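You operate a simulated robot arm through the tools that you are given. There is no shell and no other tool. Be economical: measure what you need, move in short steps, check, and stop when the job is done.

The job below is to be done with a simulated robot arm. You get a single attempt, and the scene is never put back.

## Task
Lay the yellow slip on the clamp board and clamp the row tight.
Fine: push the stop up tight and shut both clamps; leave the lock knob.

It is judged by the outcome, as a careful person would: the job done as asked, and still so three seconds after it is handed in. It fails if anything else is knocked over, pushed out of place, dropped, spilled or broken.

## Robot
A 7-joint arm with a two-finger parallel gripper, fixed in place. Base frame: the origin is at the foot of the arm, x ahead of it, y to its left, z up. Readings come in m, rad, newtons and seconds.
With the tool pointing down near the work surface it reaches from about 0.24 to 0.68 m from the base axis. Its first joint turns from -1.152 to 1.152 rad. Payload 2.4 kg.
The TCP is the grasp point between the finger pads, 0.03 m short of the fingertips. In the tool frame z runs along the fingers and y along their closing line. Largest opening 0.094 m; finger width 0.028, thickness 0.01; the body of the gripper, 0.05 by 0.096 m, starts 0.055 m behind the TCP.
Orientation is that of the tool frame in the base frame, as a unit quaternion [w, x, y, z]. With the fingers straight down and closing along the base's y, the tool's x points along the base's -x, its y along +y and its z along -z.

## Interface
- The arm moves only by the tool play_rows. Its argument "rows" is a list of rows, each a list of 3 entries, a list of its own where there are three numbers: the shift along the tool's x, y, z in m, then the turn, a rotation vector about the tool's x, y, z in rad, then the gripper command, from -1 (fully open) to 1 (shut), values between in proportion. In form: [[[x, y, z], [ax, ay, az], jaw], ...]. A call has 1 to 12 rows; each row is the pose to reach, as a shift and turn from the pose commanded when the call began, along the tool's axes at that moment. A row lasts 0.2 s, in which the tool goes at most 0.05 m and 0.15 rad; a call with a longer step from one row to the next is refused whole, and so is a gripper value outside its range. A pose out of reach is approached as far as the arm can. The call stops where the force on the tool passes 40 N (or 10 N more than at its start, if that is more) or the arm is blocked; 0.2 s more then pass. The fingers move at their own pace (about 0.153 m/s each) and stop on an object; they squeeze with about 25 N. The grip force told is the motor's: it shows also when the fingers shut on nothing. Time passes only in rows, and 0.2 s behind the last, so rows that repeat a pose let the fingers close. The reply holds the time, the measured pose of the TCP, the force on the tool along the base axes, the opening and the grip force, in the units named above and with some noise, with the torque about the TCP (base axes, N m) and any sound that the robot's microphone picked up, and new pictures: "pictures" is both (left out), scene, wrist or none.
- Cameras (640 x 400 px; columns grow to the right, rows downward): "scene" is fixed at [0.0329, 0.47, 1.4397]; the picture's right is [-0.80, -0.60, 0.00], its down [-0.36, 0.48, -0.80] and it looks along [0.47, -0.64, -0.60] (base axes); focal length 341 px, centre (320, 200). "wrist" rides on the gripper at [0.076, 0.014, -0.102] in the tool frame; the picture's right is [-0.18, 0.98, 0.00], its down [-0.75, -0.14, -0.64] and it looks along [-0.63, -0.12, 0.77] (tool axes); focal length 243 px, centre (320, 200). There is no depth. A picture from a camera that has moved, and an enlarged one, comes with that camera's place and axes in the base frame and with its lens.
- close_up(camera, box): a new picture of the part [left, top, right, bottom] of that camera's present view, enlarged. The clock stands still meanwhile.
- sign_off(): hands the job in; it is judged then, once.

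Work in short steps. Places have to be worked out from the pictures, the camera data and where the tool is seen: move nearer, look again, correct. Check each grasp and each placing, and mend what went wrong. You have 120 turns and 200 pictures in all, those below and enlarged ones among them. Open the gripper and draw the arm clear of the work before you hand the job in, unless the task says otherwise; then end with one line.

The tools are called as a command line: name --argument value ..., lists and objects as JSON in quotes. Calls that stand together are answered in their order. play_rows: Moves the arm, as the interface text tells. Its arguments: {"type":"object","properties":{"rows":{"type":"array","items":{"type":"array"}},"pictures":{"type":"string","enum":["both","scene","wrist","none"]}},"required":["rows"]} The other tools are called the same way: close_up (camera, box) takes an enlarged picture of a part of a camera's view; sign_off () hands the job in.

At the start:

```text
clock: 0.0
position: [0.3537, -0.0211, 1.1928]
ee_rot: [0.0, 0.0, 1.0, 0.0]
ft_force: [-0.1, 0.4, 0.4]
moment: [0.0, 0.01, 0.0]
grip_width: 0.094
grasp_force: 0.2
```

scene: 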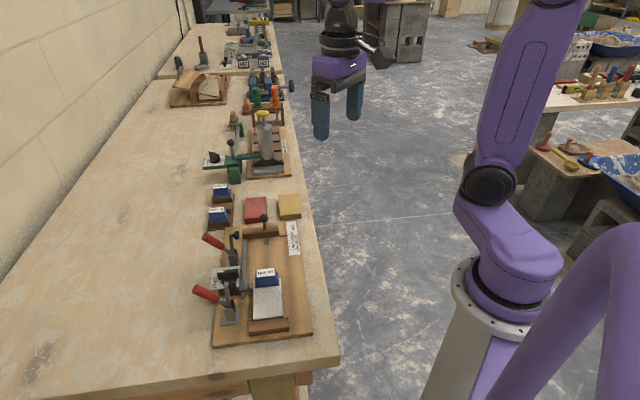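
wrist: 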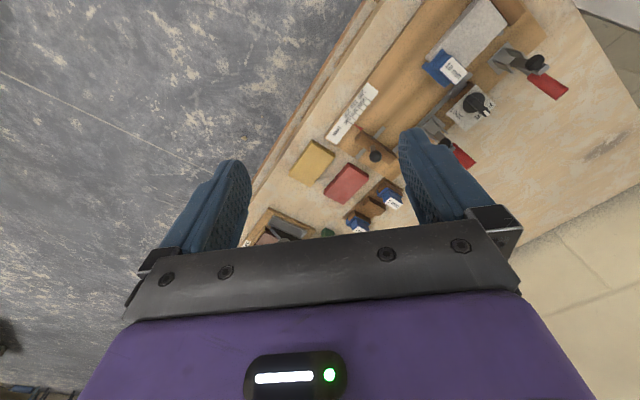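

I start by looking closely at the clamp board and the slips.

close_up --camera "scene" --box '[180, 170, 340, 270]'

close_up --camera "scene" --box '[180, 250, 340, 350]'

close_up --camera "wrist" --box '[260, 0, 580, 240]'

```text
4.00 times, centred on (260, 220) of scene
camera zoom: at [0.0329, 0.47, 1.4397], right [-0.8, -0.6, 0.0], down [-0.36, 0.48, -0.8], along [0.47, -0.64, -0.6], focal length 1365 px, centre (560, 120)
```

zoom: 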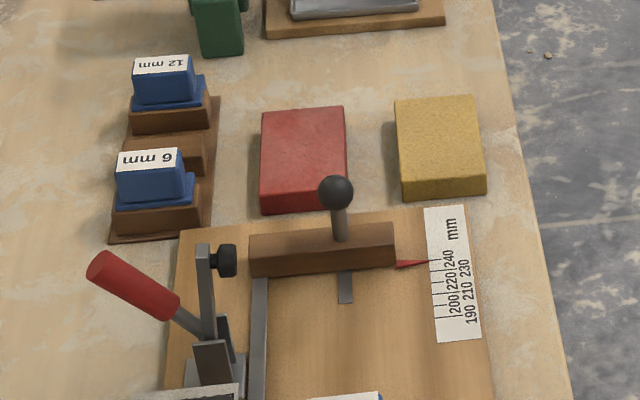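

```text
4.00 times, centred on (260, 300) of scene
camera zoom: at [0.0329, 0.47, 1.4397], right [-0.8, -0.6, 0.0], down [-0.36, 0.48, -0.8], along [0.47, -0.64, -0.6], focal length 1365 px, centre (560, -200)
```

zoom: 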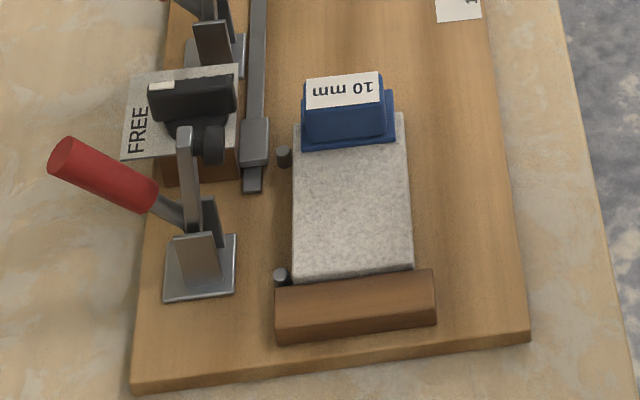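

```text
1.67 times, centred on (420, 120) of wrist
camera zoom: at [0.2774, -0.0049, 1.2948], right [0.18, 0.98, 0.0], down [0.75, -0.14, 0.64], along [0.63, -0.12, -0.77], focal length 404 px, centre (153, 333)
```

zoom: 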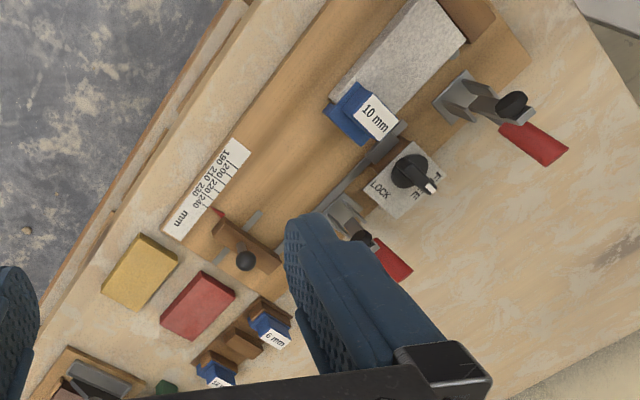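

Triangulating, the yellow slip's top is near (0.53,-0.07,0.86), about 58x95 mm, and the row runs along roughly (0.70,-0.72). I turn the tool to match the row and move over the board for a better view.

play_rows --rows '[[[-0.01, 0.028, 0.006], [0, 0, 0.133], -1], [[-0.02, 0.055, 0.012], [0, 0, 0.267], -1], [[-0.03, 0.083, 0.018], [0, 0, 0.4], -1], [[-0.04, 0.11, 0.024], [0, 0, 0.533], -1], [[-0.05, 0.138, 0.03], [0, 0, 0.667], -1], [[-0.06, 0.165, 0.03], [0, 0, 0.8], -1], [[-0.06, 0.165, 0.03], [0, 0, 0.8], -1]]'

```text
clock: 1.6
position: [0.4131, 0.1439, 1.1609]
ee_rot: [0.0, 0.391, 0.921, -0.001]
ft_force: [0.2, 0.5, 0.3]
moment: [0.01, 0.0, 0.02]
grip_width: 0.0943
grasp_force: 0.1
camera wrist: at [0.3704, 0.2107, 1.2644], right [0.83, 0.55, 0.0], down [0.42, -0.64, 0.64], along [0.35, -0.54, -0.77], focal length 243 px, centre (320, 200)
```

scene: 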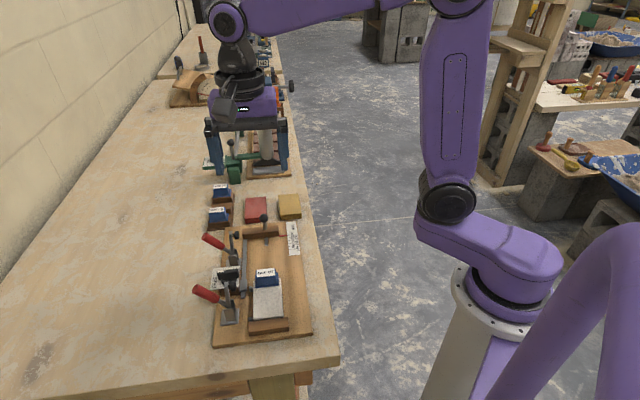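
wrist: 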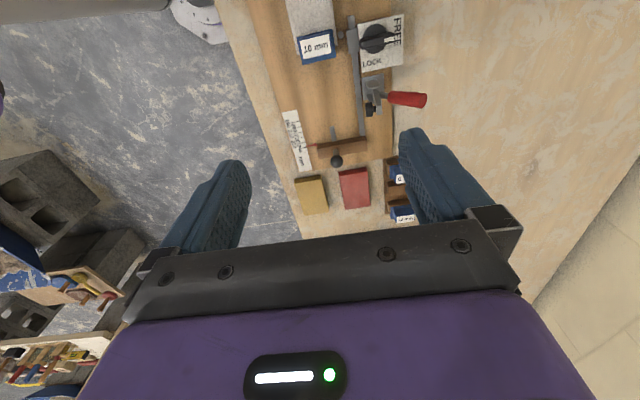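

A useful overhead view; I enlarge it to measure, and look at the clamps.

close_up --camera "wrist" --box '[240, 0, 440, 125]'

close_up --camera "wrist" --box '[240, 100, 440, 225]'

close_up --camera "scene" --box '[190, 220, 270, 330]'

```text
3.20 times, centred on (340, 62) of wrist
camera zoom: at [0.3704, 0.2107, 1.2644], right [0.83, 0.55, 0.0], down [0.42, -0.64, 0.64], along [0.35, -0.54, -0.77], focal length 776 px, centre (256, 640)
```

zoom: 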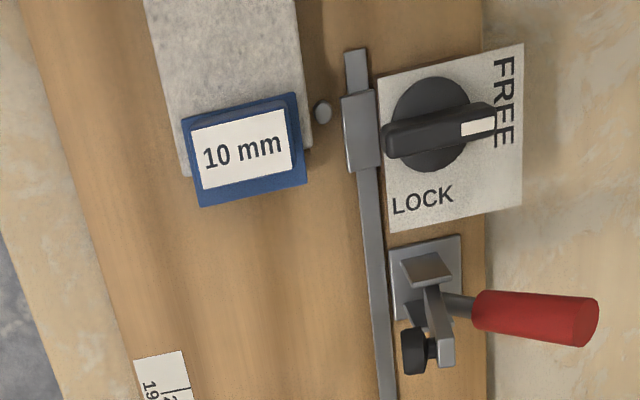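

```text
3.20 times, centred on (340, 162) of wrist
camera zoom: at [0.3704, 0.2107, 1.2644], right [0.83, 0.55, 0.0], down [0.42, -0.64, 0.64], along [0.35, -0.54, -0.77], focal length 776 px, centre (256, 320)
```

zoom: 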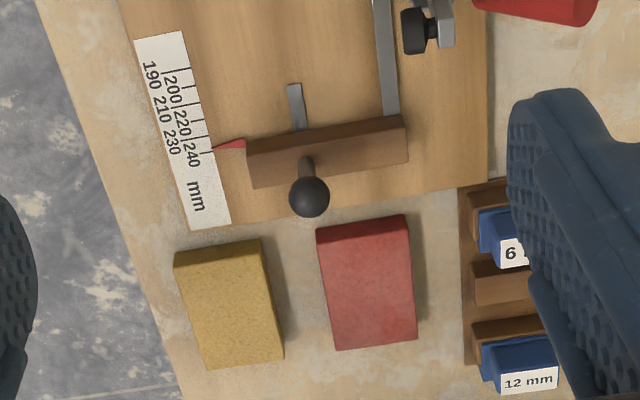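

```text
3.64 times, centred on (230, 275) of scene
camera zoom: at [0.0329, 0.47, 1.4397], right [-0.8, -0.6, 0.0], down [-0.36, 0.48, -0.8], along [0.47, -0.64, -0.6], focal length 1240 px, centre (647, -73)
```

zoom: 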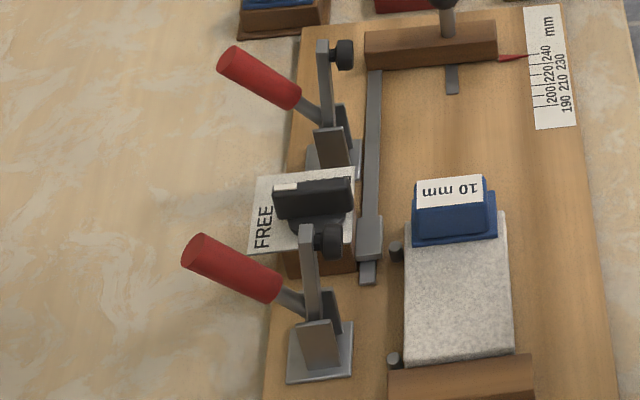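

The slips, 10 mm spacer, lever clamps and stop are clear. I move above the yellow slip at about z=1.0 for a close view before grasping.

play_rows --rows '[[[-0.035, -0.009, 0.023], [0, 0, 0], -0.6], [[-0.07, -0.018, 0.046], [0, 0, 0], -0.6], [[-0.104, -0.028, 0.069], [0, 0, 0], -0.6], [[-0.139, -0.037, 0.092], [0, 0, 0], -0.6], [[-0.173, -0.046, 0.115], [0, 0, 0], -0.6], [[-0.208, -0.055, 0.138], [0, 0, 0], -0.6], [[-0.242, -0.065, 0.161], [0, 0, 0], -0.6], [[-0.242, -0.065, 0.161], [0, 0, 0], -0.6]]'

```text
clock: 3.4
position: [0.5346, -0.0739, 1.0017]
ee_rot: [0.0, 0.389, 0.921, 0.0]
ft_force: [-0.6, 0.5, -0.5]
moment: [0.03, 0.02, -0.03]
grip_width: 0.075
grasp_force: 0.0
camera wrist: at [0.4925, -0.0083, 1.1039], right [0.83, 0.55, 0.0], down [0.42, -0.64, 0.64], along [0.36, -0.53, -0.77], focal length 243 px, centre (320, 200)
```

scene: 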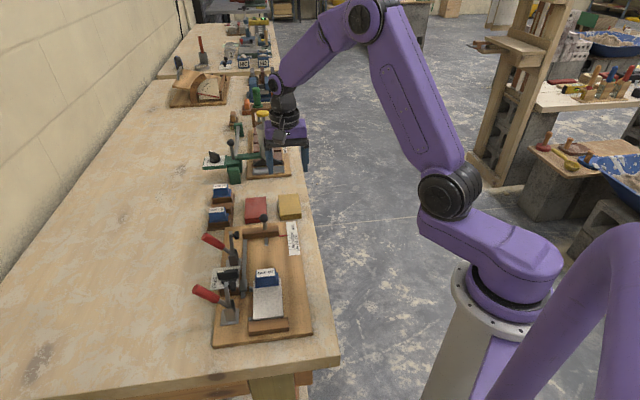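
wrist: 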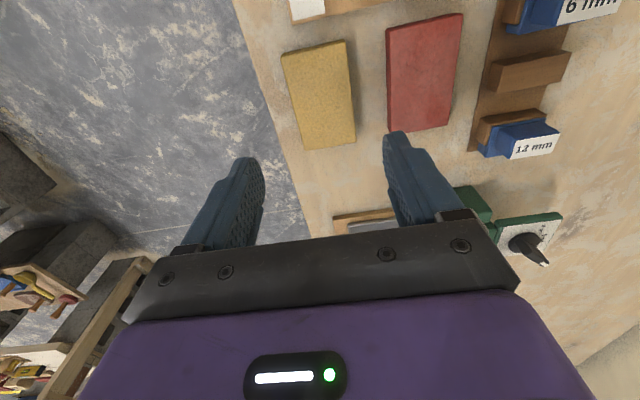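

The yellow slip sits almost under the tool. I enlarge it to measure its corners and yaw.

close_up --camera "wrist" --box '[240, 20, 400, 170]'

```text
2.67 times, centred on (320, 95) of wrist
camera zoom: at [0.4925, -0.0083, 1.1039], right [0.83, 0.55, 0.0], down [0.42, -0.64, 0.64], along [0.36, -0.53, -0.77], focal length 647 px, centre (320, 480)
```

zoom: 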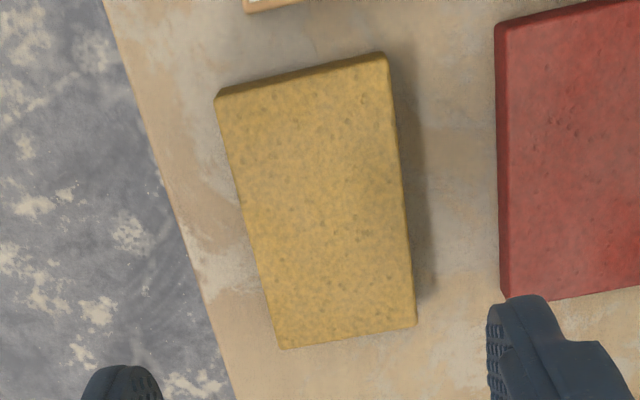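

Corners computed in the tool frame: the slip is 0.0915 x 0.0555 m, aligned with the tool, centre at (-0.003, 0.001). I go down to about z=0.888 and look.

play_rows --rows '[[[-0.003, 0.0014, 0.038], [0, 0, 0], -0.6], [[-0.003, 0.0014, 0.076], [0, 0, 0], -0.6], [[-0.003, 0.0014, 0.1], [0, 0, 0], -0.6], [[-0.003, 0.0014, 0.113], [0, 0, 0], -0.6], [[-0.003, 0.0014, 0.113], [0, 0, 0], -0.6]]'

```text
clock: 4.6
position: [0.5378, -0.0748, 0.8869]
ee_rot: [0.0, 0.388, 0.922, 0.001]
ft_force: [0.1, -0.6, 0.1]
moment: [0.01, 0.02, 0.02]
grip_width: 0.075
grasp_force: 0.0
camera wrist: at [0.4959, -0.009, 0.9898], right [0.83, 0.55, 0.0], down [0.42, -0.64, 0.64], along [0.36, -0.53, -0.77], focal length 243 px, centre (320, 200)
```

scene: 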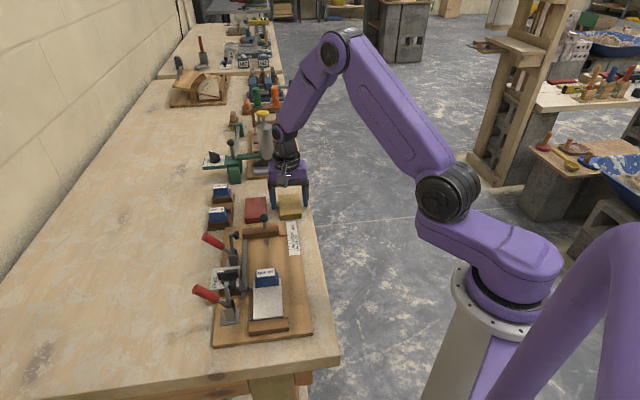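
wrist: 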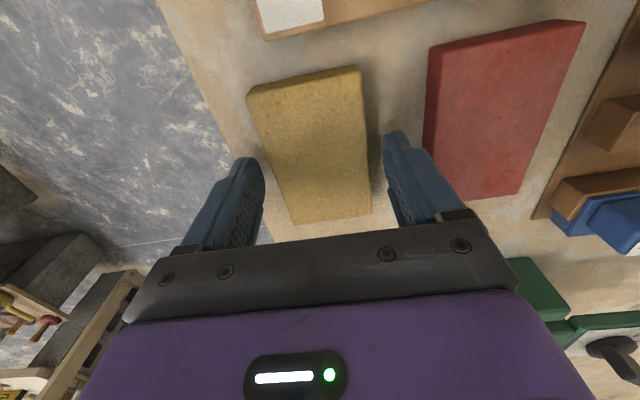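

Tips are about level with the slip top, straddling it evenly. I lower a further 12 mm gently, and check for contact.

play_rows --rows '[[[0, 0, 0.006], [0, 0, 0], -0.6], [[0, 0, 0.012], [0, 0, 0], -0.6], [[0, 0, 0.012], [0, 0, 0], -0.6]]' --pictures "wrist"

close_up --camera "scene" --box '[230, 120, 340, 230]'

```text
clock: 5.2
position: [0.5375, -0.0741, 0.8807]
ee_rot: [0.0, 0.389, 0.921, 0.0]
ft_force: [-4.2, 1.5, 8.8]
moment: [0.24, -0.17, 0.17]
grip_width: 0.0742
grasp_force: 0.0
stopped in row 3: the force on the tool passed its limit at 49 N (the readings are from after the stop); the commanded pose is now the measured one
camera wrist: at [0.4962, -0.009, 0.9824], right [0.83, 0.55, 0.0], down [0.43, -0.64, 0.64], along [0.36, -0.53, -0.77], focal length 243 px, centre (320, 200)
```

wrist: 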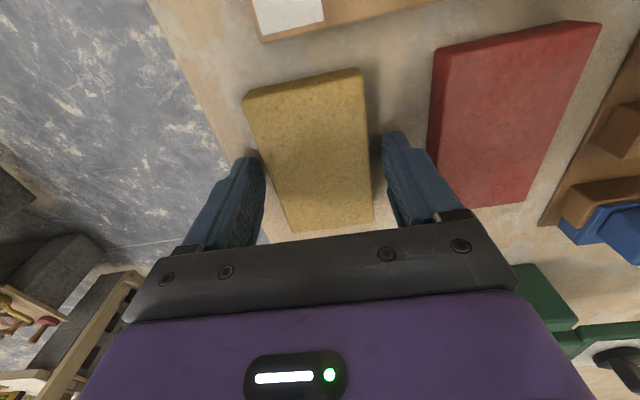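

```text
3.64 times, centred on (285, 175) of scene
camera zoom: at [0.0326, 0.4701, 1.4397], right [-0.8, -0.6, 0.0], down [-0.36, 0.48, -0.8], along [0.47, -0.64, -0.6], focal length 1240 px, centre (447, 291)
```

zoom: 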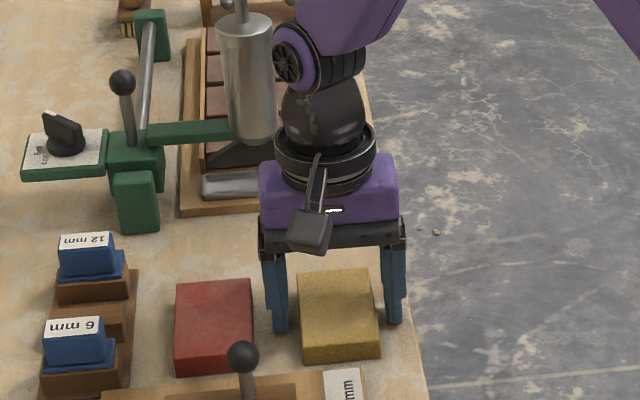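

The fingertips touched the bench, so bench z≈0.850. I rise 2 mm and close.

play_rows --rows '[[[0, 0, -0.002], [0, 0, 0], -0.6], [[0, 0, -0.002], [0, 0, 0], 1], [[0, 0, -0.002], [0, 0, 0], 1], [[0, 0, -0.002], [0, 0, 0], 1]]' --pictures "wrist"

```text
clock: 6.2
position: [0.5389, -0.0743, 0.8817]
ee_rot: [0.0, 0.389, 0.921, 0.0]
ft_force: [-0.4, -0.3, 0.5]
moment: [-0.03, 0.0, -0.01]
grip_width: 0.0567
grasp_force: 25.1
camera wrist: at [0.4963, -0.0093, 0.9838], right [0.83, 0.55, 0.0], down [0.42, -0.64, 0.64], along [0.35, -0.53, -0.77], focal length 243 px, centre (320, 200)
```

wrist: 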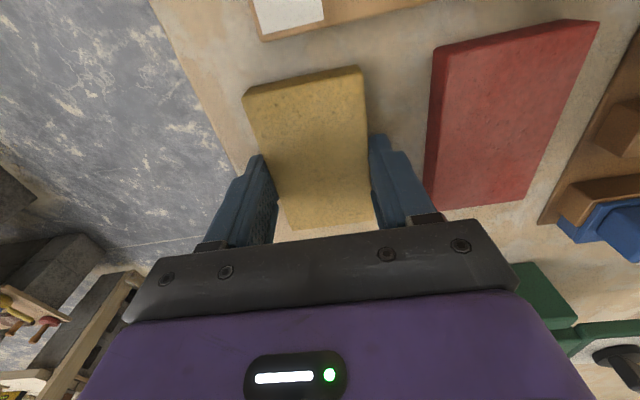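

Held at 56.7 mm. But placing with a centred grip would bring the gripper body within ~2 mm of the upright clamp pad (at about (0.481,0.154,0.955)), so I regrip 30 mm toward the far end of the slip.

play_rows --rows '[[[0, 0, 0], [0, 0, 0], -0.6], [[0, 0, 0], [0, 0, 0], -0.6], [[-0.015, 0, 0], [0, 0, 0], -0.6], [[-0.03, 0, 0], [0, 0, 0], -0.6], [[-0.03, 0, 0], [0, 0, 0], -0.6], [[-0.03, 0, 0], [0, 0, 0], 1], [[-0.03, 0, 0], [0, 0, 0], 1], [[-0.03, 0, 0], [0, 0, 0], 1]]' --pictures "wrist"

```text
clock: 8.0
position: [0.5598, -0.0971, 0.8817]
ee_rot: [0.0, 0.389, 0.921, 0.0]
ft_force: [0.9, -0.4, 2.4]
moment: [0.32, 0.19, -0.02]
grip_width: 0.0567
grasp_force: 25.1
camera wrist: at [0.5171, -0.0312, 0.9838], right [0.83, 0.55, 0.0], down [0.42, -0.64, 0.64], along [0.36, -0.54, -0.77], focal length 243 px, centre (320, 200)
```

wrist: 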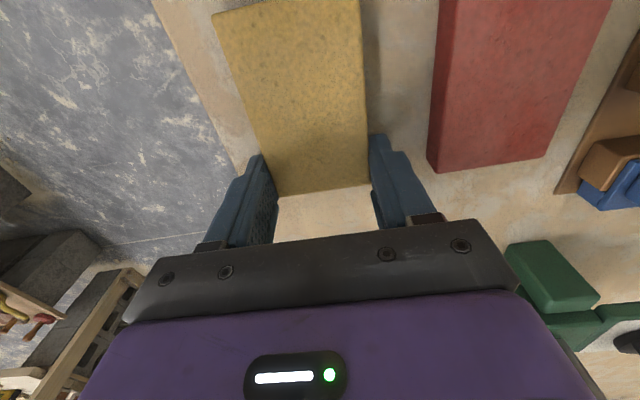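

Regripped. I lift 10 cm and check that the slip stays level.

play_rows --rows '[[[0, 0, -0.02], [0, 0, 0], 1], [[0, 0, -0.05], [0, 0, 0], 1], [[0, 0, -0.08], [0, 0, 0], 1], [[0, 0, -0.11], [0, 0, 0], 1], [[0, 0, -0.11], [0, 0, 0], 1]]'

```text
clock: 9.2
position: [0.5595, -0.0952, 0.9925]
ee_rot: [0.0, 0.389, 0.921, 0.0]
ft_force: [-0.6, -0.4, -2.0]
moment: [-0.03, -0.03, 0.01]
grip_width: 0.0563
grasp_force: 25.1
camera wrist: at [0.5173, -0.0299, 1.0945], right [0.83, 0.55, 0.0], down [0.42, -0.64, 0.64], along [0.35, -0.53, -0.77], focal length 243 px, centre (320, 200)
```

scene: 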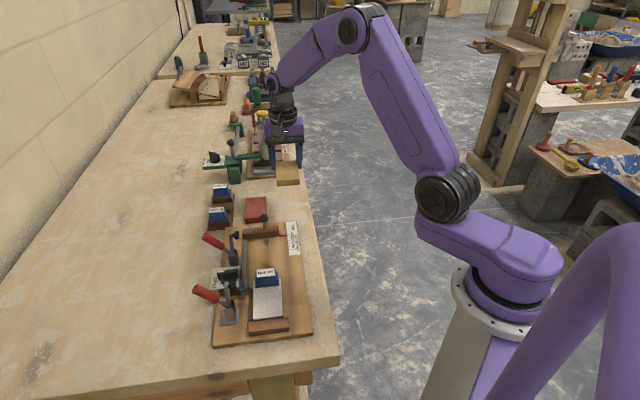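
wrist: 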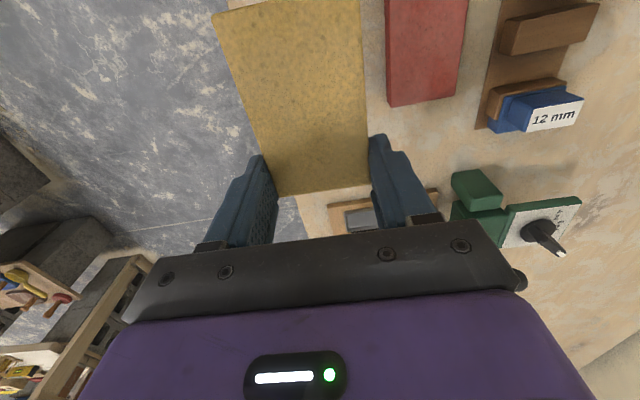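

The slip is level and firm. I carry it over to the hover point above its spot on the board (TCP about (0.466,0.088)).

play_rows --rows '[[[0.039, 0.012, -0.01], [0, 0, 0], 1], [[0.078, 0.024, -0.01], [0, 0, 0], 1], [[0.117, 0.036, -0.01], [0, 0, 0], 1], [[0.157, 0.048, -0.01], [0, 0, 0], 1], [[0.1965, 0.0604, 0], [0, 0, 0], 1], [[0.1965, 0.0604, 0], [0, 0, 0], 1]]'

close_up --camera "scene" --box '[190, 180, 350, 330]'

```text
clock: 10.6
position: [0.4649, 0.0881, 0.9922]
ee_rot: [0.0, 0.39, 0.921, 0.001]
ft_force: [0.1, 0.5, -2.2]
moment: [-0.04, -0.06, 0.01]
grip_width: 0.0566
grasp_force: 25.2
camera wrist: at [0.423, 0.1534, 1.0935], right [0.83, 0.55, 0.0], down [0.42, -0.64, 0.64], along [0.35, -0.54, -0.77], focal length 243 px, centre (320, 200)
```

scene: 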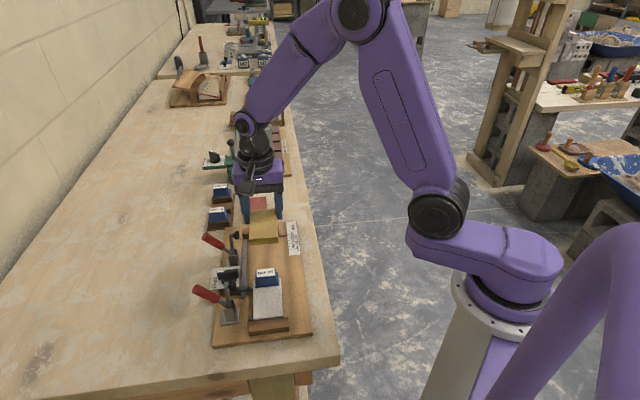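
wrist: 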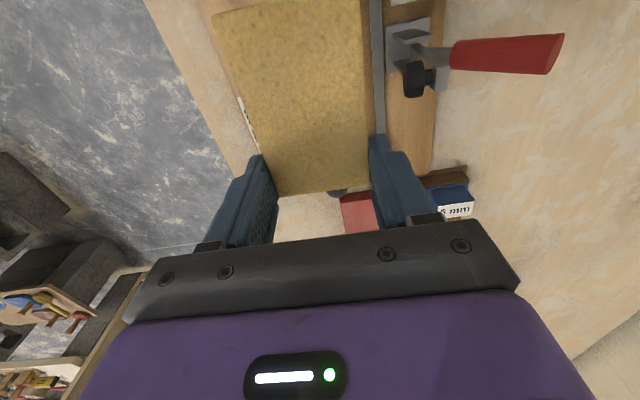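

```text
2.67 times, centred on (270, 255) of scene
camera zoom: at [0.0329, 0.47, 1.4397], right [-0.8, -0.6, 0.0], down [-0.36, 0.48, -0.8], along [0.47, -0.64, -0.6], focal length 910 px, centre (453, 53)
```

zoom: 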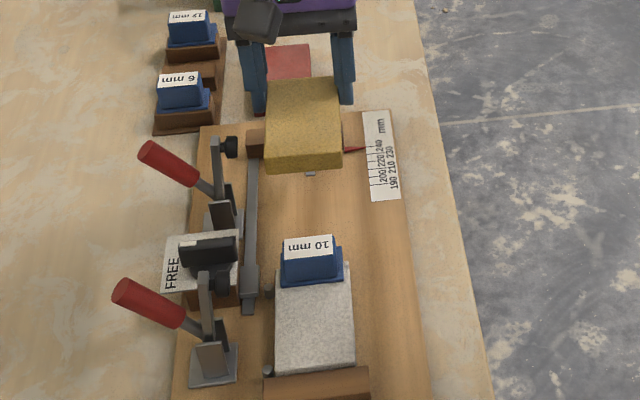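

Position agrees with my computation. I nudge 4 mm toward the stop for more clearance from the clamp pad and spacer, and descend to ~1 cm over the board.

play_rows --rows '[[[-0.004, 0.0005, 0.0], [0, 0, 0], 1], [[-0.004, 0.0005, 0.03], [0, 0, 0], 1], [[-0.004, 0.0005, 0.06], [0, 0, 0], 1], [[-0.004, 0.0005, 0.08], [0, 0, 0], 1], [[-0.004, 0.0005, 0.09], [0, 0, 0], 1], [[-0.004, 0.0005, 0.09], [0, 0, 0], 1]]'

close_up --camera "scene" --box '[200, 200, 320, 290]'

```text
clock: 12.0
position: [0.4685, 0.0844, 0.9012]
ee_rot: [0.0, 0.389, 0.921, 0.0]
ft_force: [0.0, 0.0, -2.3]
moment: [-0.05, -0.01, 0.0]
grip_width: 0.0563
grasp_force: 25.3
camera wrist: at [0.427, 0.1499, 1.0031], right [0.83, 0.55, 0.0], down [0.42, -0.64, 0.64], along [0.35, -0.53, -0.77], focal length 243 px, centre (320, 200)
```

scene: 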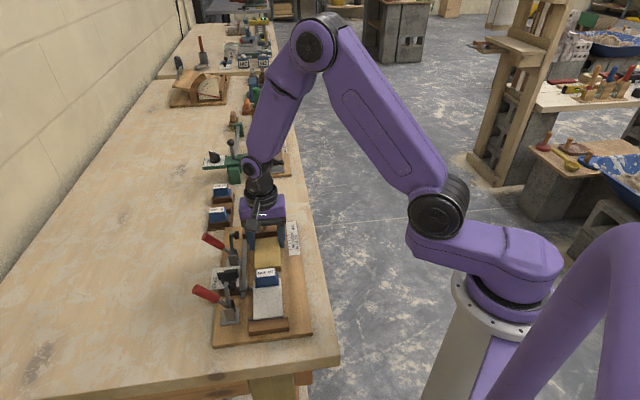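
wrist: 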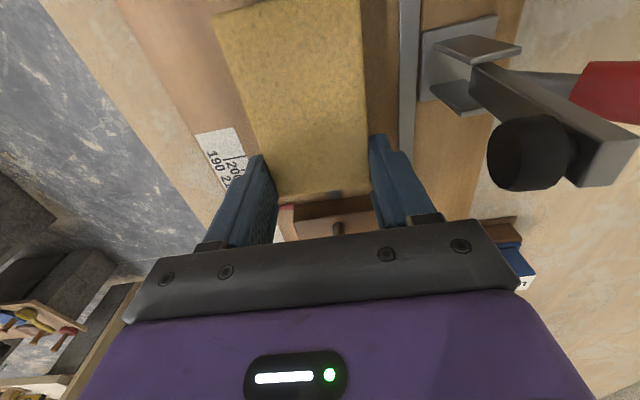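

```text
4.44 times, centred on (260, 245) of scene
camera zoom: at [0.0329, 0.47, 1.4397], right [-0.8, -0.6, 0.0], down [-0.36, 0.48, -0.8], along [0.47, -0.64, -0.6], focal length 1516 px, centre (587, 0)
```

zoom: 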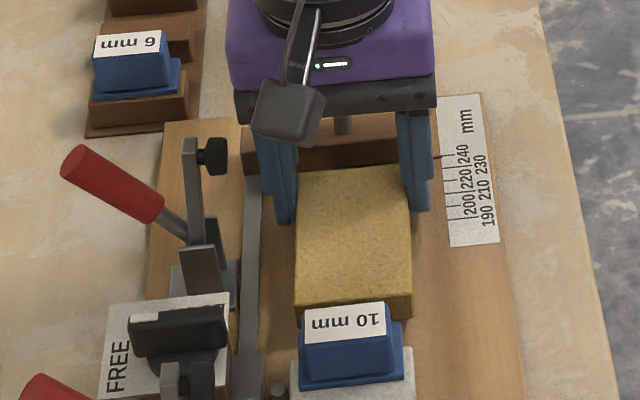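

All clear; the slip hovers about 1 cm above the board. I creep down until light contact.

play_rows --rows '[[[0, 0, 0.003], [0, 0, 0], 1], [[0, 0, 0.006], [0, 0, 0], 1], [[0, 0, 0.008], [0, 0, 0], 1], [[0, 0, 0.008], [0, 0, 0], 1]]' --pictures "none"

```text
clock: 13.0
position: [0.4696, 0.0845, 0.8932]
ee_rot: [0.0, 0.389, 0.921, 0.001]
ft_force: [0.5, -0.7, -0.6]
moment: [-0.02, -0.03, -0.02]
grip_width: 0.0566
grasp_force: 24.6
```

The load reading dropped a bit, perhaps first contact. Another 2 mm.

play_rows --rows '[[[0, 0, 0.001], [0, 0, 0], 1], [[0, 0, 0.002], [0, 0, 0], 1], [[0, 0, 0.002], [0, 0, 0], 1]]' --pictures "none"

```text
clock: 13.8
position: [0.4688, 0.0845, 0.8915]
ee_rot: [0.002, 0.389, 0.921, -0.001]
ft_force: [-1.9, -1.8, 20.2]
moment: [-0.07, 0.09, 0.01]
grip_width: 0.0566
grasp_force: 25.6
```

Firm contact with the board. I back off 1 mm and open just enough (to ~66 mm, staying clear of the rail), then rise.

play_rows --rows '[[[0, 0, -0.001], [0, 0, 0], 1], [[0, 0, -0.001], [0, 0, 0], -0.4], [[0, 0, -0.001], [0, 0, 0], -0.4], [[0, 0, -0.02], [0, 0, 0], -0.4], [[0, 0, -0.06], [0, 0, 0], -0.4], [[0, 0, -0.1], [0, 0, 0], -0.4], [[0, 0, -0.13], [0, 0, 0], -0.4]]'

close_up --camera "scene" --box '[200, 200, 320, 290]'

close_up --camera "wrist" --box '[220, 0, 460, 150]'

```text
clock: 15.4
position: [0.4696, 0.0832, 1.0214]
ee_rot: [-0.001, 0.389, 0.921, 0.0]
ft_force: [0.1, -0.4, 0.3]
moment: [-0.01, 0.0, -0.04]
grip_width: 0.0656
grasp_force: 0.0
camera wrist: at [0.4267, 0.1491, 1.1238], right [0.83, 0.55, 0.0], down [0.42, -0.64, 0.64], along [0.35, -0.54, -0.77], focal length 243 px, centre (320, 200)
```

scene: 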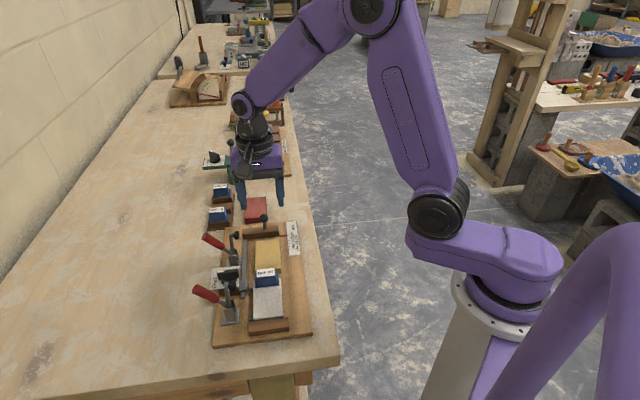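
wrist: 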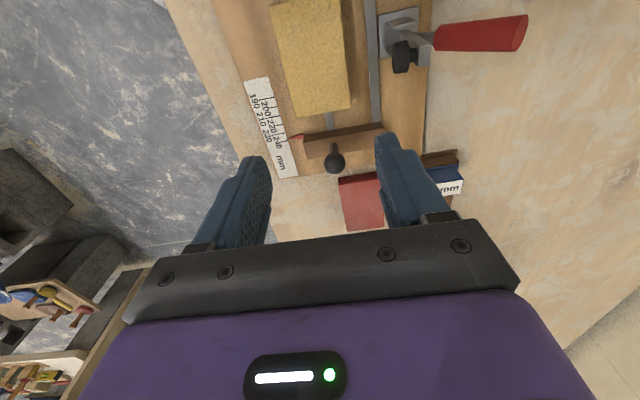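

```text
4.44 times, centred on (260, 245) of scene
camera zoom: at [0.0329, 0.47, 1.4397], right [-0.8, -0.6, 0.0], down [-0.36, 0.48, -0.8], along [0.47, -0.64, -0.6], focal length 1516 px, centre (587, 0)
```

zoom: 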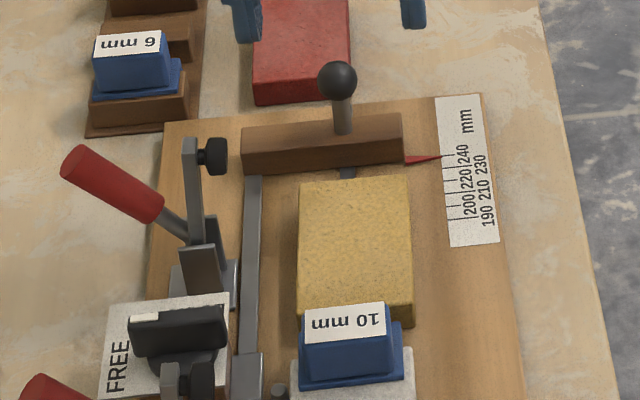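

```text
2.67 times, centred on (340, 75) of wrist
camera zoom: at [0.4267, 0.1491, 1.1238], right [0.83, 0.55, 0.0], down [0.42, -0.64, 0.64], along [0.35, -0.54, -0.77], focal length 647 px, centre (267, 533)
```

zoom: 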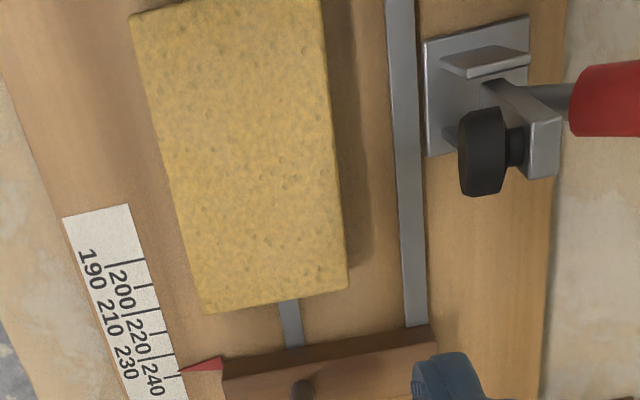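

The yellow slip lies flat and in line. Now I turn the tool 90° to look at the spacer and clamps from the robot's side (this is also the yaw for the handles).

play_rows --rows '[[[0.01, -0.005, 0], [0, 0, -0.143], -0.4], [[0.02, -0.01, 0], [0, 0, -0.286], -0.4], [[0.03, -0.015, 0], [0, 0, -0.428], -0.4], [[0.04, -0.02, 0], [0, 0, -0.571], -0.4], [[0.05, -0.025, 0], [0, 0, -0.714], -0.4], [[0.06, -0.03, 0], [0, 0, -0.857], -0.4], [[0.07, -0.035, 0], [0, 0, -1.0], -0.4], [[0.08, -0.04, 0.01], [0, 0, -1.142], -0.4], [[0.09, -0.045, 0.02], [0, 0, -1.285], -0.4], [[0.1, -0.05, 0.03], [0, 0, -1.428], -0.4], [[0.109, -0.0546, 0.05], [0, 0, -1.571], -0.4], [[0.109, -0.0546, 0.05], [0, 0, -1.571], -0.4]]' --pictures "wrist"

close_up --camera "wrist" --box '[220, 90, 460, 240]'

```text
clock: 18.0
position: [0.3538, 0.1244, 0.972]
ee_rot: [0.0, -0.377, 0.926, 0.0]
ft_force: [-0.9, -0.8, 0.3]
moment: [0.01, 0.03, 0.0]
grip_width: 0.0657
grasp_force: 0.0
camera wrist: at [0.2901, 0.0822, 1.074], right [-0.55, 0.83, 0.0], down [0.64, 0.43, 0.64], along [0.53, 0.36, -0.77], focal length 243 px, centre (320, 200)
```

wrist: 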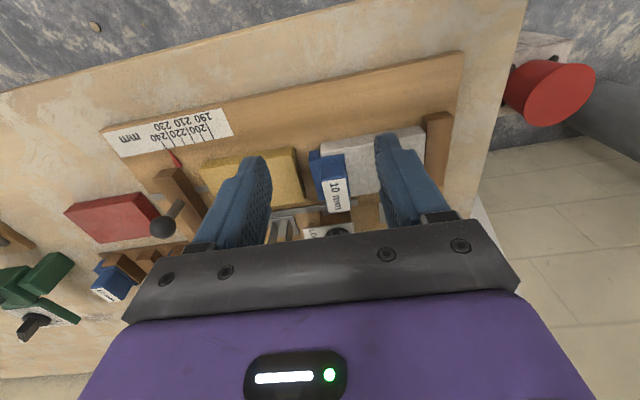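

```text
2.67 times, centred on (340, 165) of wrist
camera zoom: at [0.2901, 0.0822, 1.074], right [-0.55, 0.83, 0.0], down [0.64, 0.43, 0.64], along [0.53, 0.36, -0.77], focal length 647 px, centre (267, 293)
```

zoom: 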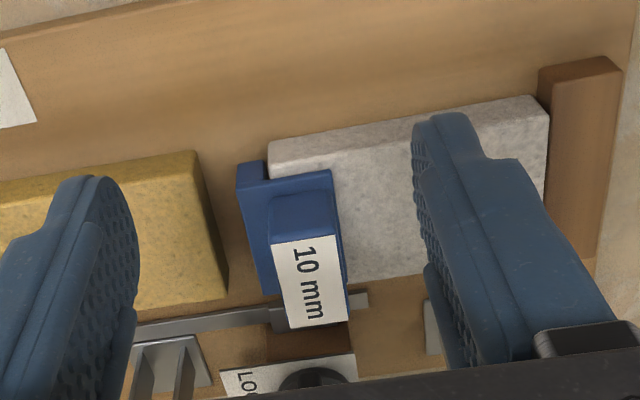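

The spacer is an L-shaped block: its 10 mm leg stands against the grey slip, with nothing overhanging the yellow side. Next I go behind the stop (TCP about (0.529,0.030)) with fingers closed, hovering to check.

play_rows --rows '[[[0, 0, -0.03], [0, 0, 0], 1], [[-0.012, -0.038, -0.03], [0, 0, 0], 1], [[-0.024, -0.076, -0.03], [0, 0, 0], 1], [[-0.036, -0.114, -0.03], [0, 0, 0], 1], [[-0.048, -0.152, -0.03], [0, 0, 0], 1], [[-0.0593, -0.1896, -0.03], [0, 0, 0], 1], [[-0.0593, -0.1896, 0], [0, 0, 0], 1], [[-0.0593, -0.1896, 0.02], [0, 0, 0], 1], [[-0.0593, -0.1896, 0.02], [0, 0, 0], 1]]'

close_up --camera "scene" --box '[200, 180, 320, 270]'

close_up --camera "wrist" --box '[220, 60, 460, 210]'

```text
clock: 20.0
position: [0.5284, 0.0293, 0.9529]
ee_rot: [0.0, -0.376, 0.927, 0.0]
ft_force: [0.0, -0.6, -0.7]
moment: [0.03, -0.02, 0.0]
grip_width: 0.0
grasp_force: 25.1
camera wrist: at [0.4654, -0.0125, 1.0542], right [-0.55, 0.83, 0.0], down [0.64, 0.42, 0.64], along [0.53, 0.36, -0.77], focal length 243 px, centre (320, 200)
```

scene: 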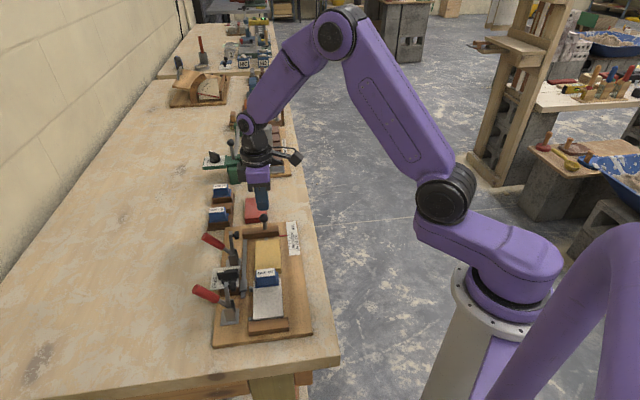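
wrist: 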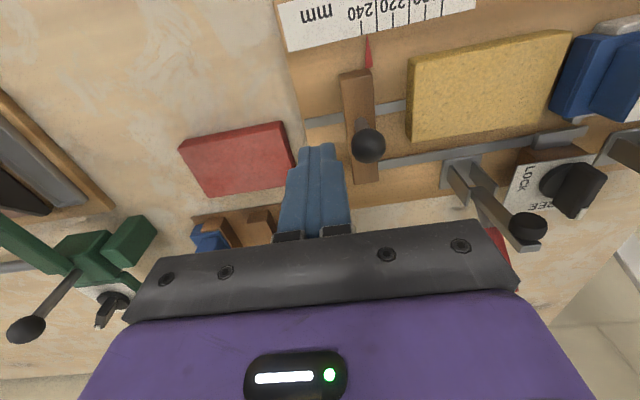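

```text
4.44 times, centred on (260, 225) of scene
camera zoom: at [0.0329, 0.47, 1.4397], right [-0.8, -0.6, 0.0], down [-0.36, 0.48, -0.8], along [0.47, -0.64, -0.6], focal length 1516 px, centre (587, 89)
```

zoom: 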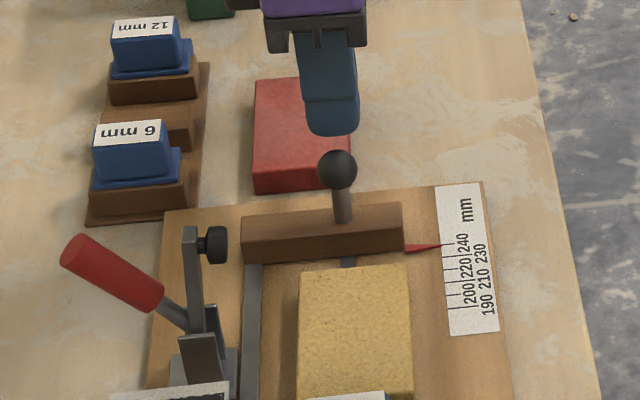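

```text
2.67 times, centred on (340, 135) of wrist
camera zoom: at [0.4654, -0.0125, 1.0542], right [-0.55, 0.83, 0.0], down [0.64, 0.42, 0.64], along [0.53, 0.36, -0.77], focal length 647 px, centre (267, 373)
```

zoom: 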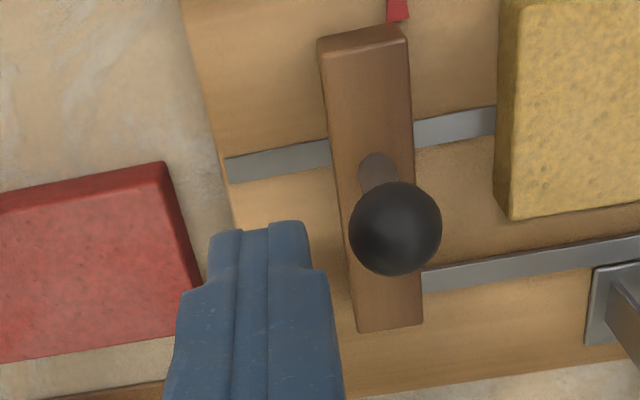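

The fingers are poised between the stop and the red slip. I descend so the tips are just above the board level.

play_rows --rows '[[[0, 0.001, 0.02], [0, 0, 0], 1], [[0, 0.001, 0.04], [0, 0, 0], 1], [[0, 0.001, 0.054], [0, 0, 0], 1], [[0, 0.001, 0.054], [0, 0, 0], 1]]'

close_up --camera "wrist" --box '[220, 60, 460, 210]'

```text
clock: 21.0
position: [0.5277, 0.0291, 0.898]
ee_rot: [0.0, -0.376, 0.927, -0.001]
ft_force: [0.2, -0.6, -0.4]
moment: [0.03, 0.02, 0.03]
grip_width: 0.0002
grasp_force: 25.0
camera wrist: at [0.4638, -0.0119, 0.9998], right [-0.55, 0.83, 0.0], down [0.64, 0.42, 0.64], along [0.53, 0.36, -0.77], focal length 243 px, centre (320, 200)
```

scene: 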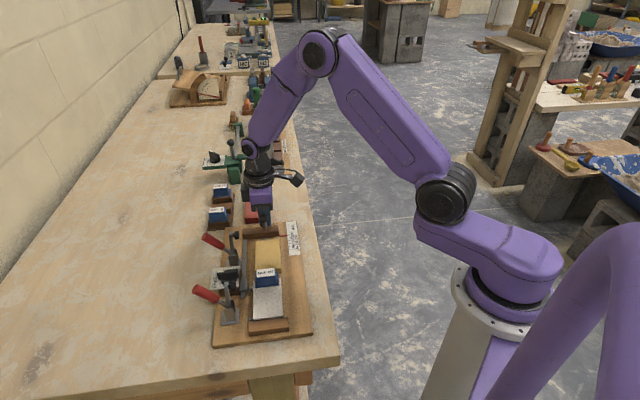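
wrist: 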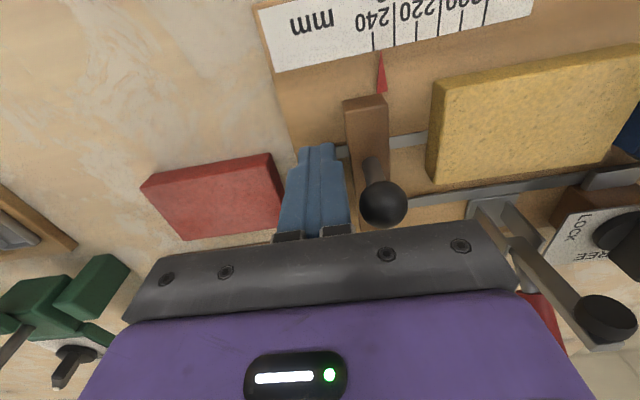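

```text
2.67 times, centred on (340, 135) of wrist
camera zoom: at [0.4638, -0.0119, 0.9998], right [-0.55, 0.83, 0.0], down [0.64, 0.42, 0.64], along [0.53, 0.36, -0.77], focal length 647 px, centre (267, 373)
```

zoom: 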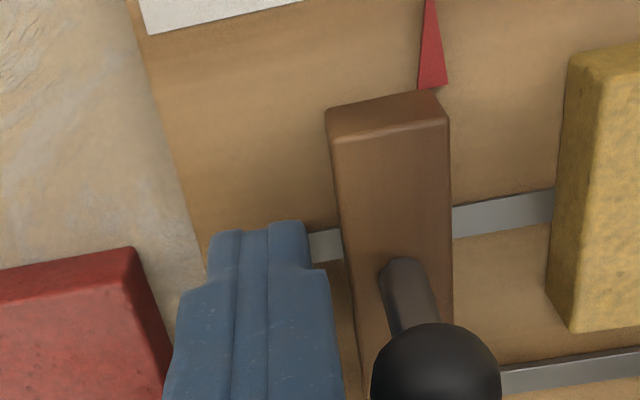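

The tips are behind the stop with ~8 mm to go. I push toward the fence in 5 mm steps, watching the force.

play_rows --rows '[[[0, 0.006, 0], [0, 0, 0], 1], [[0, 0.012, 0], [0, 0, 0], 1], [[0, 0.018, 0], [0, 0, 0], 1], [[0, 0.024, 0], [0, 0, 0], 1], [[0, 0.029, 0], [0, 0, 0], 1], [[0, 0.034, 0], [0, 0, 0], 1], [[0, 0.034, 0], [0, 0, 0], 1]]'

close_up --camera "scene" --box '[200, 200, 320, 290]'

```text
clock: 22.6
position: [0.5044, 0.0548, 0.8972]
ee_rot: [0.0, -0.376, 0.927, 0.001]
ft_force: [1.3, -2.4, 1.4]
moment: [0.06, 0.01, 0.0]
grip_width: 0.0001
grasp_force: 25.0
camera wrist: at [0.4404, 0.0133, 0.9996], right [-0.55, 0.83, 0.0], down [0.64, 0.42, 0.64], along [0.53, 0.36, -0.77], focal length 243 px, centre (320, 200)
```

scene: 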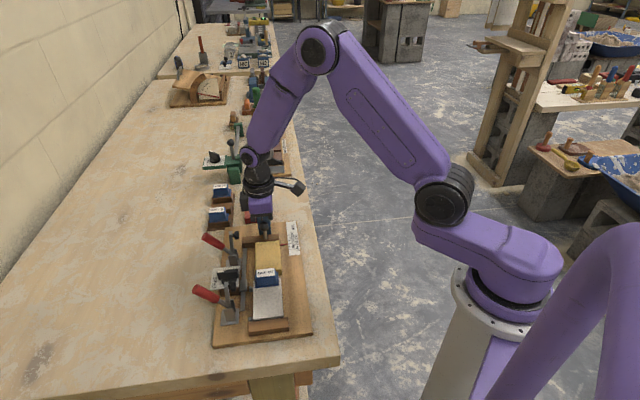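
wrist: 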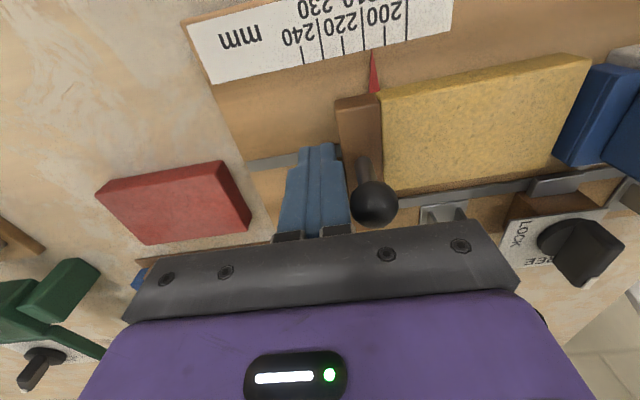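

```text
4.44 times, centred on (260, 245) of scene
camera zoom: at [0.0329, 0.4699, 1.4397], right [-0.8, -0.6, 0.0], down [-0.36, 0.49, -0.8], along [0.47, -0.64, -0.6], focal length 1516 px, centre (587, 0)
```

zoom: 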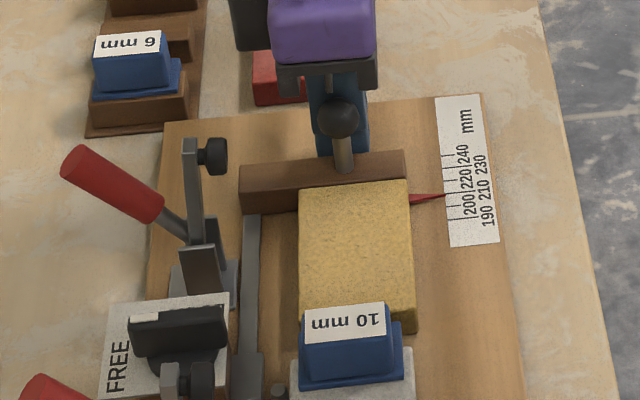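

The stop moves smoothly and has reached the slip, pointer at about 207. I continue pushing in small steps until the row is tight.

play_rows --rows '[[[0, 0.004, 0], [0, 0, 0], 1], [[0, 0.008, 0], [0, 0, 0], 1], [[0, 0.011, 0], [0, 0, 0], 1], [[0, 0.014, 0], [0, 0, 0], 1], [[0, 0.017, 0], [0, 0, 0], 1], [[0, 0.02, 0], [0, 0, 0], 1], [[0, 0.023, 0], [0, 0, 0], 1]]'

close_up --camera "scene" --box '[200, 210, 320, 300]'

```text
clock: 24.2
position: [0.4938, 0.0636, 0.8981]
ee_rot: [0.007, -0.372, 0.928, -0.002]
ft_force: [7.0, -6.8, -1.2]
moment: [0.13, 0.11, 0.01]
grip_width: 0.0003
grasp_force: 25.5
stopped in row 7: the force on the tool passed its limit at 43 N (the readings are from after the stop); the commanded pose is now the measured one
camera wrist: at [0.429, 0.0229, 0.9998], right [-0.55, 0.84, -0.01], down [0.63, 0.42, 0.65], along [0.55, 0.35, -0.76], focal length 243 px, centre (320, 200)
```

scene: 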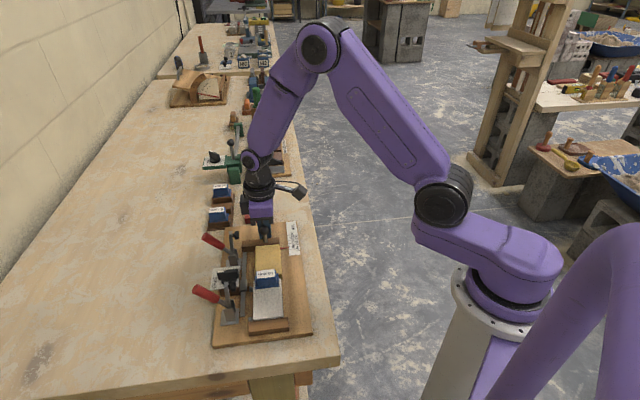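
wrist: 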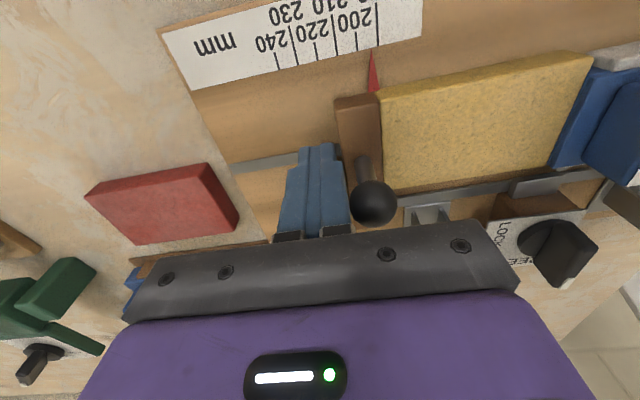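

```text
4.44 times, centred on (260, 255) of scene
camera zoom: at [0.033, 0.4698, 1.4398], right [-0.8, -0.6, 0.0], down [-0.36, 0.49, -0.8], along [0.47, -0.64, -0.6], focal length 1516 px, centre (587, -44)
```

zoom: 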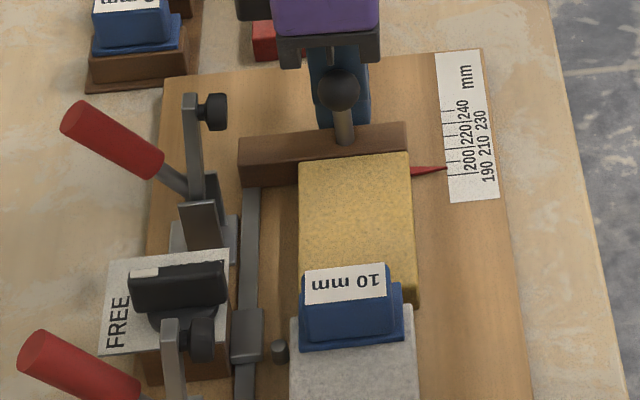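

Force rose to 43 N with pointer at ~195: the row appears tight. I check the contacts in an enlarged wrist view.

close_up --camera "wrist" --box '[320, 20, 640, 220]'

```text
2.00 times, centred on (480, 120) of wrist
camera zoom: at [0.429, 0.0229, 0.9998], right [-0.55, 0.84, -0.01], down [0.63, 0.42, 0.65], along [0.55, 0.35, -0.76], focal length 485 px, centre (0, 360)
```

zoom: 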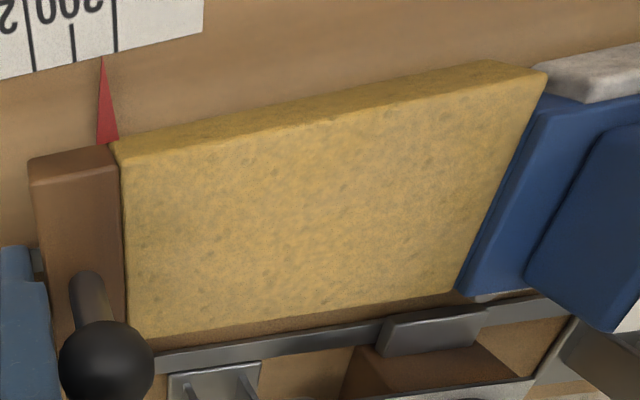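

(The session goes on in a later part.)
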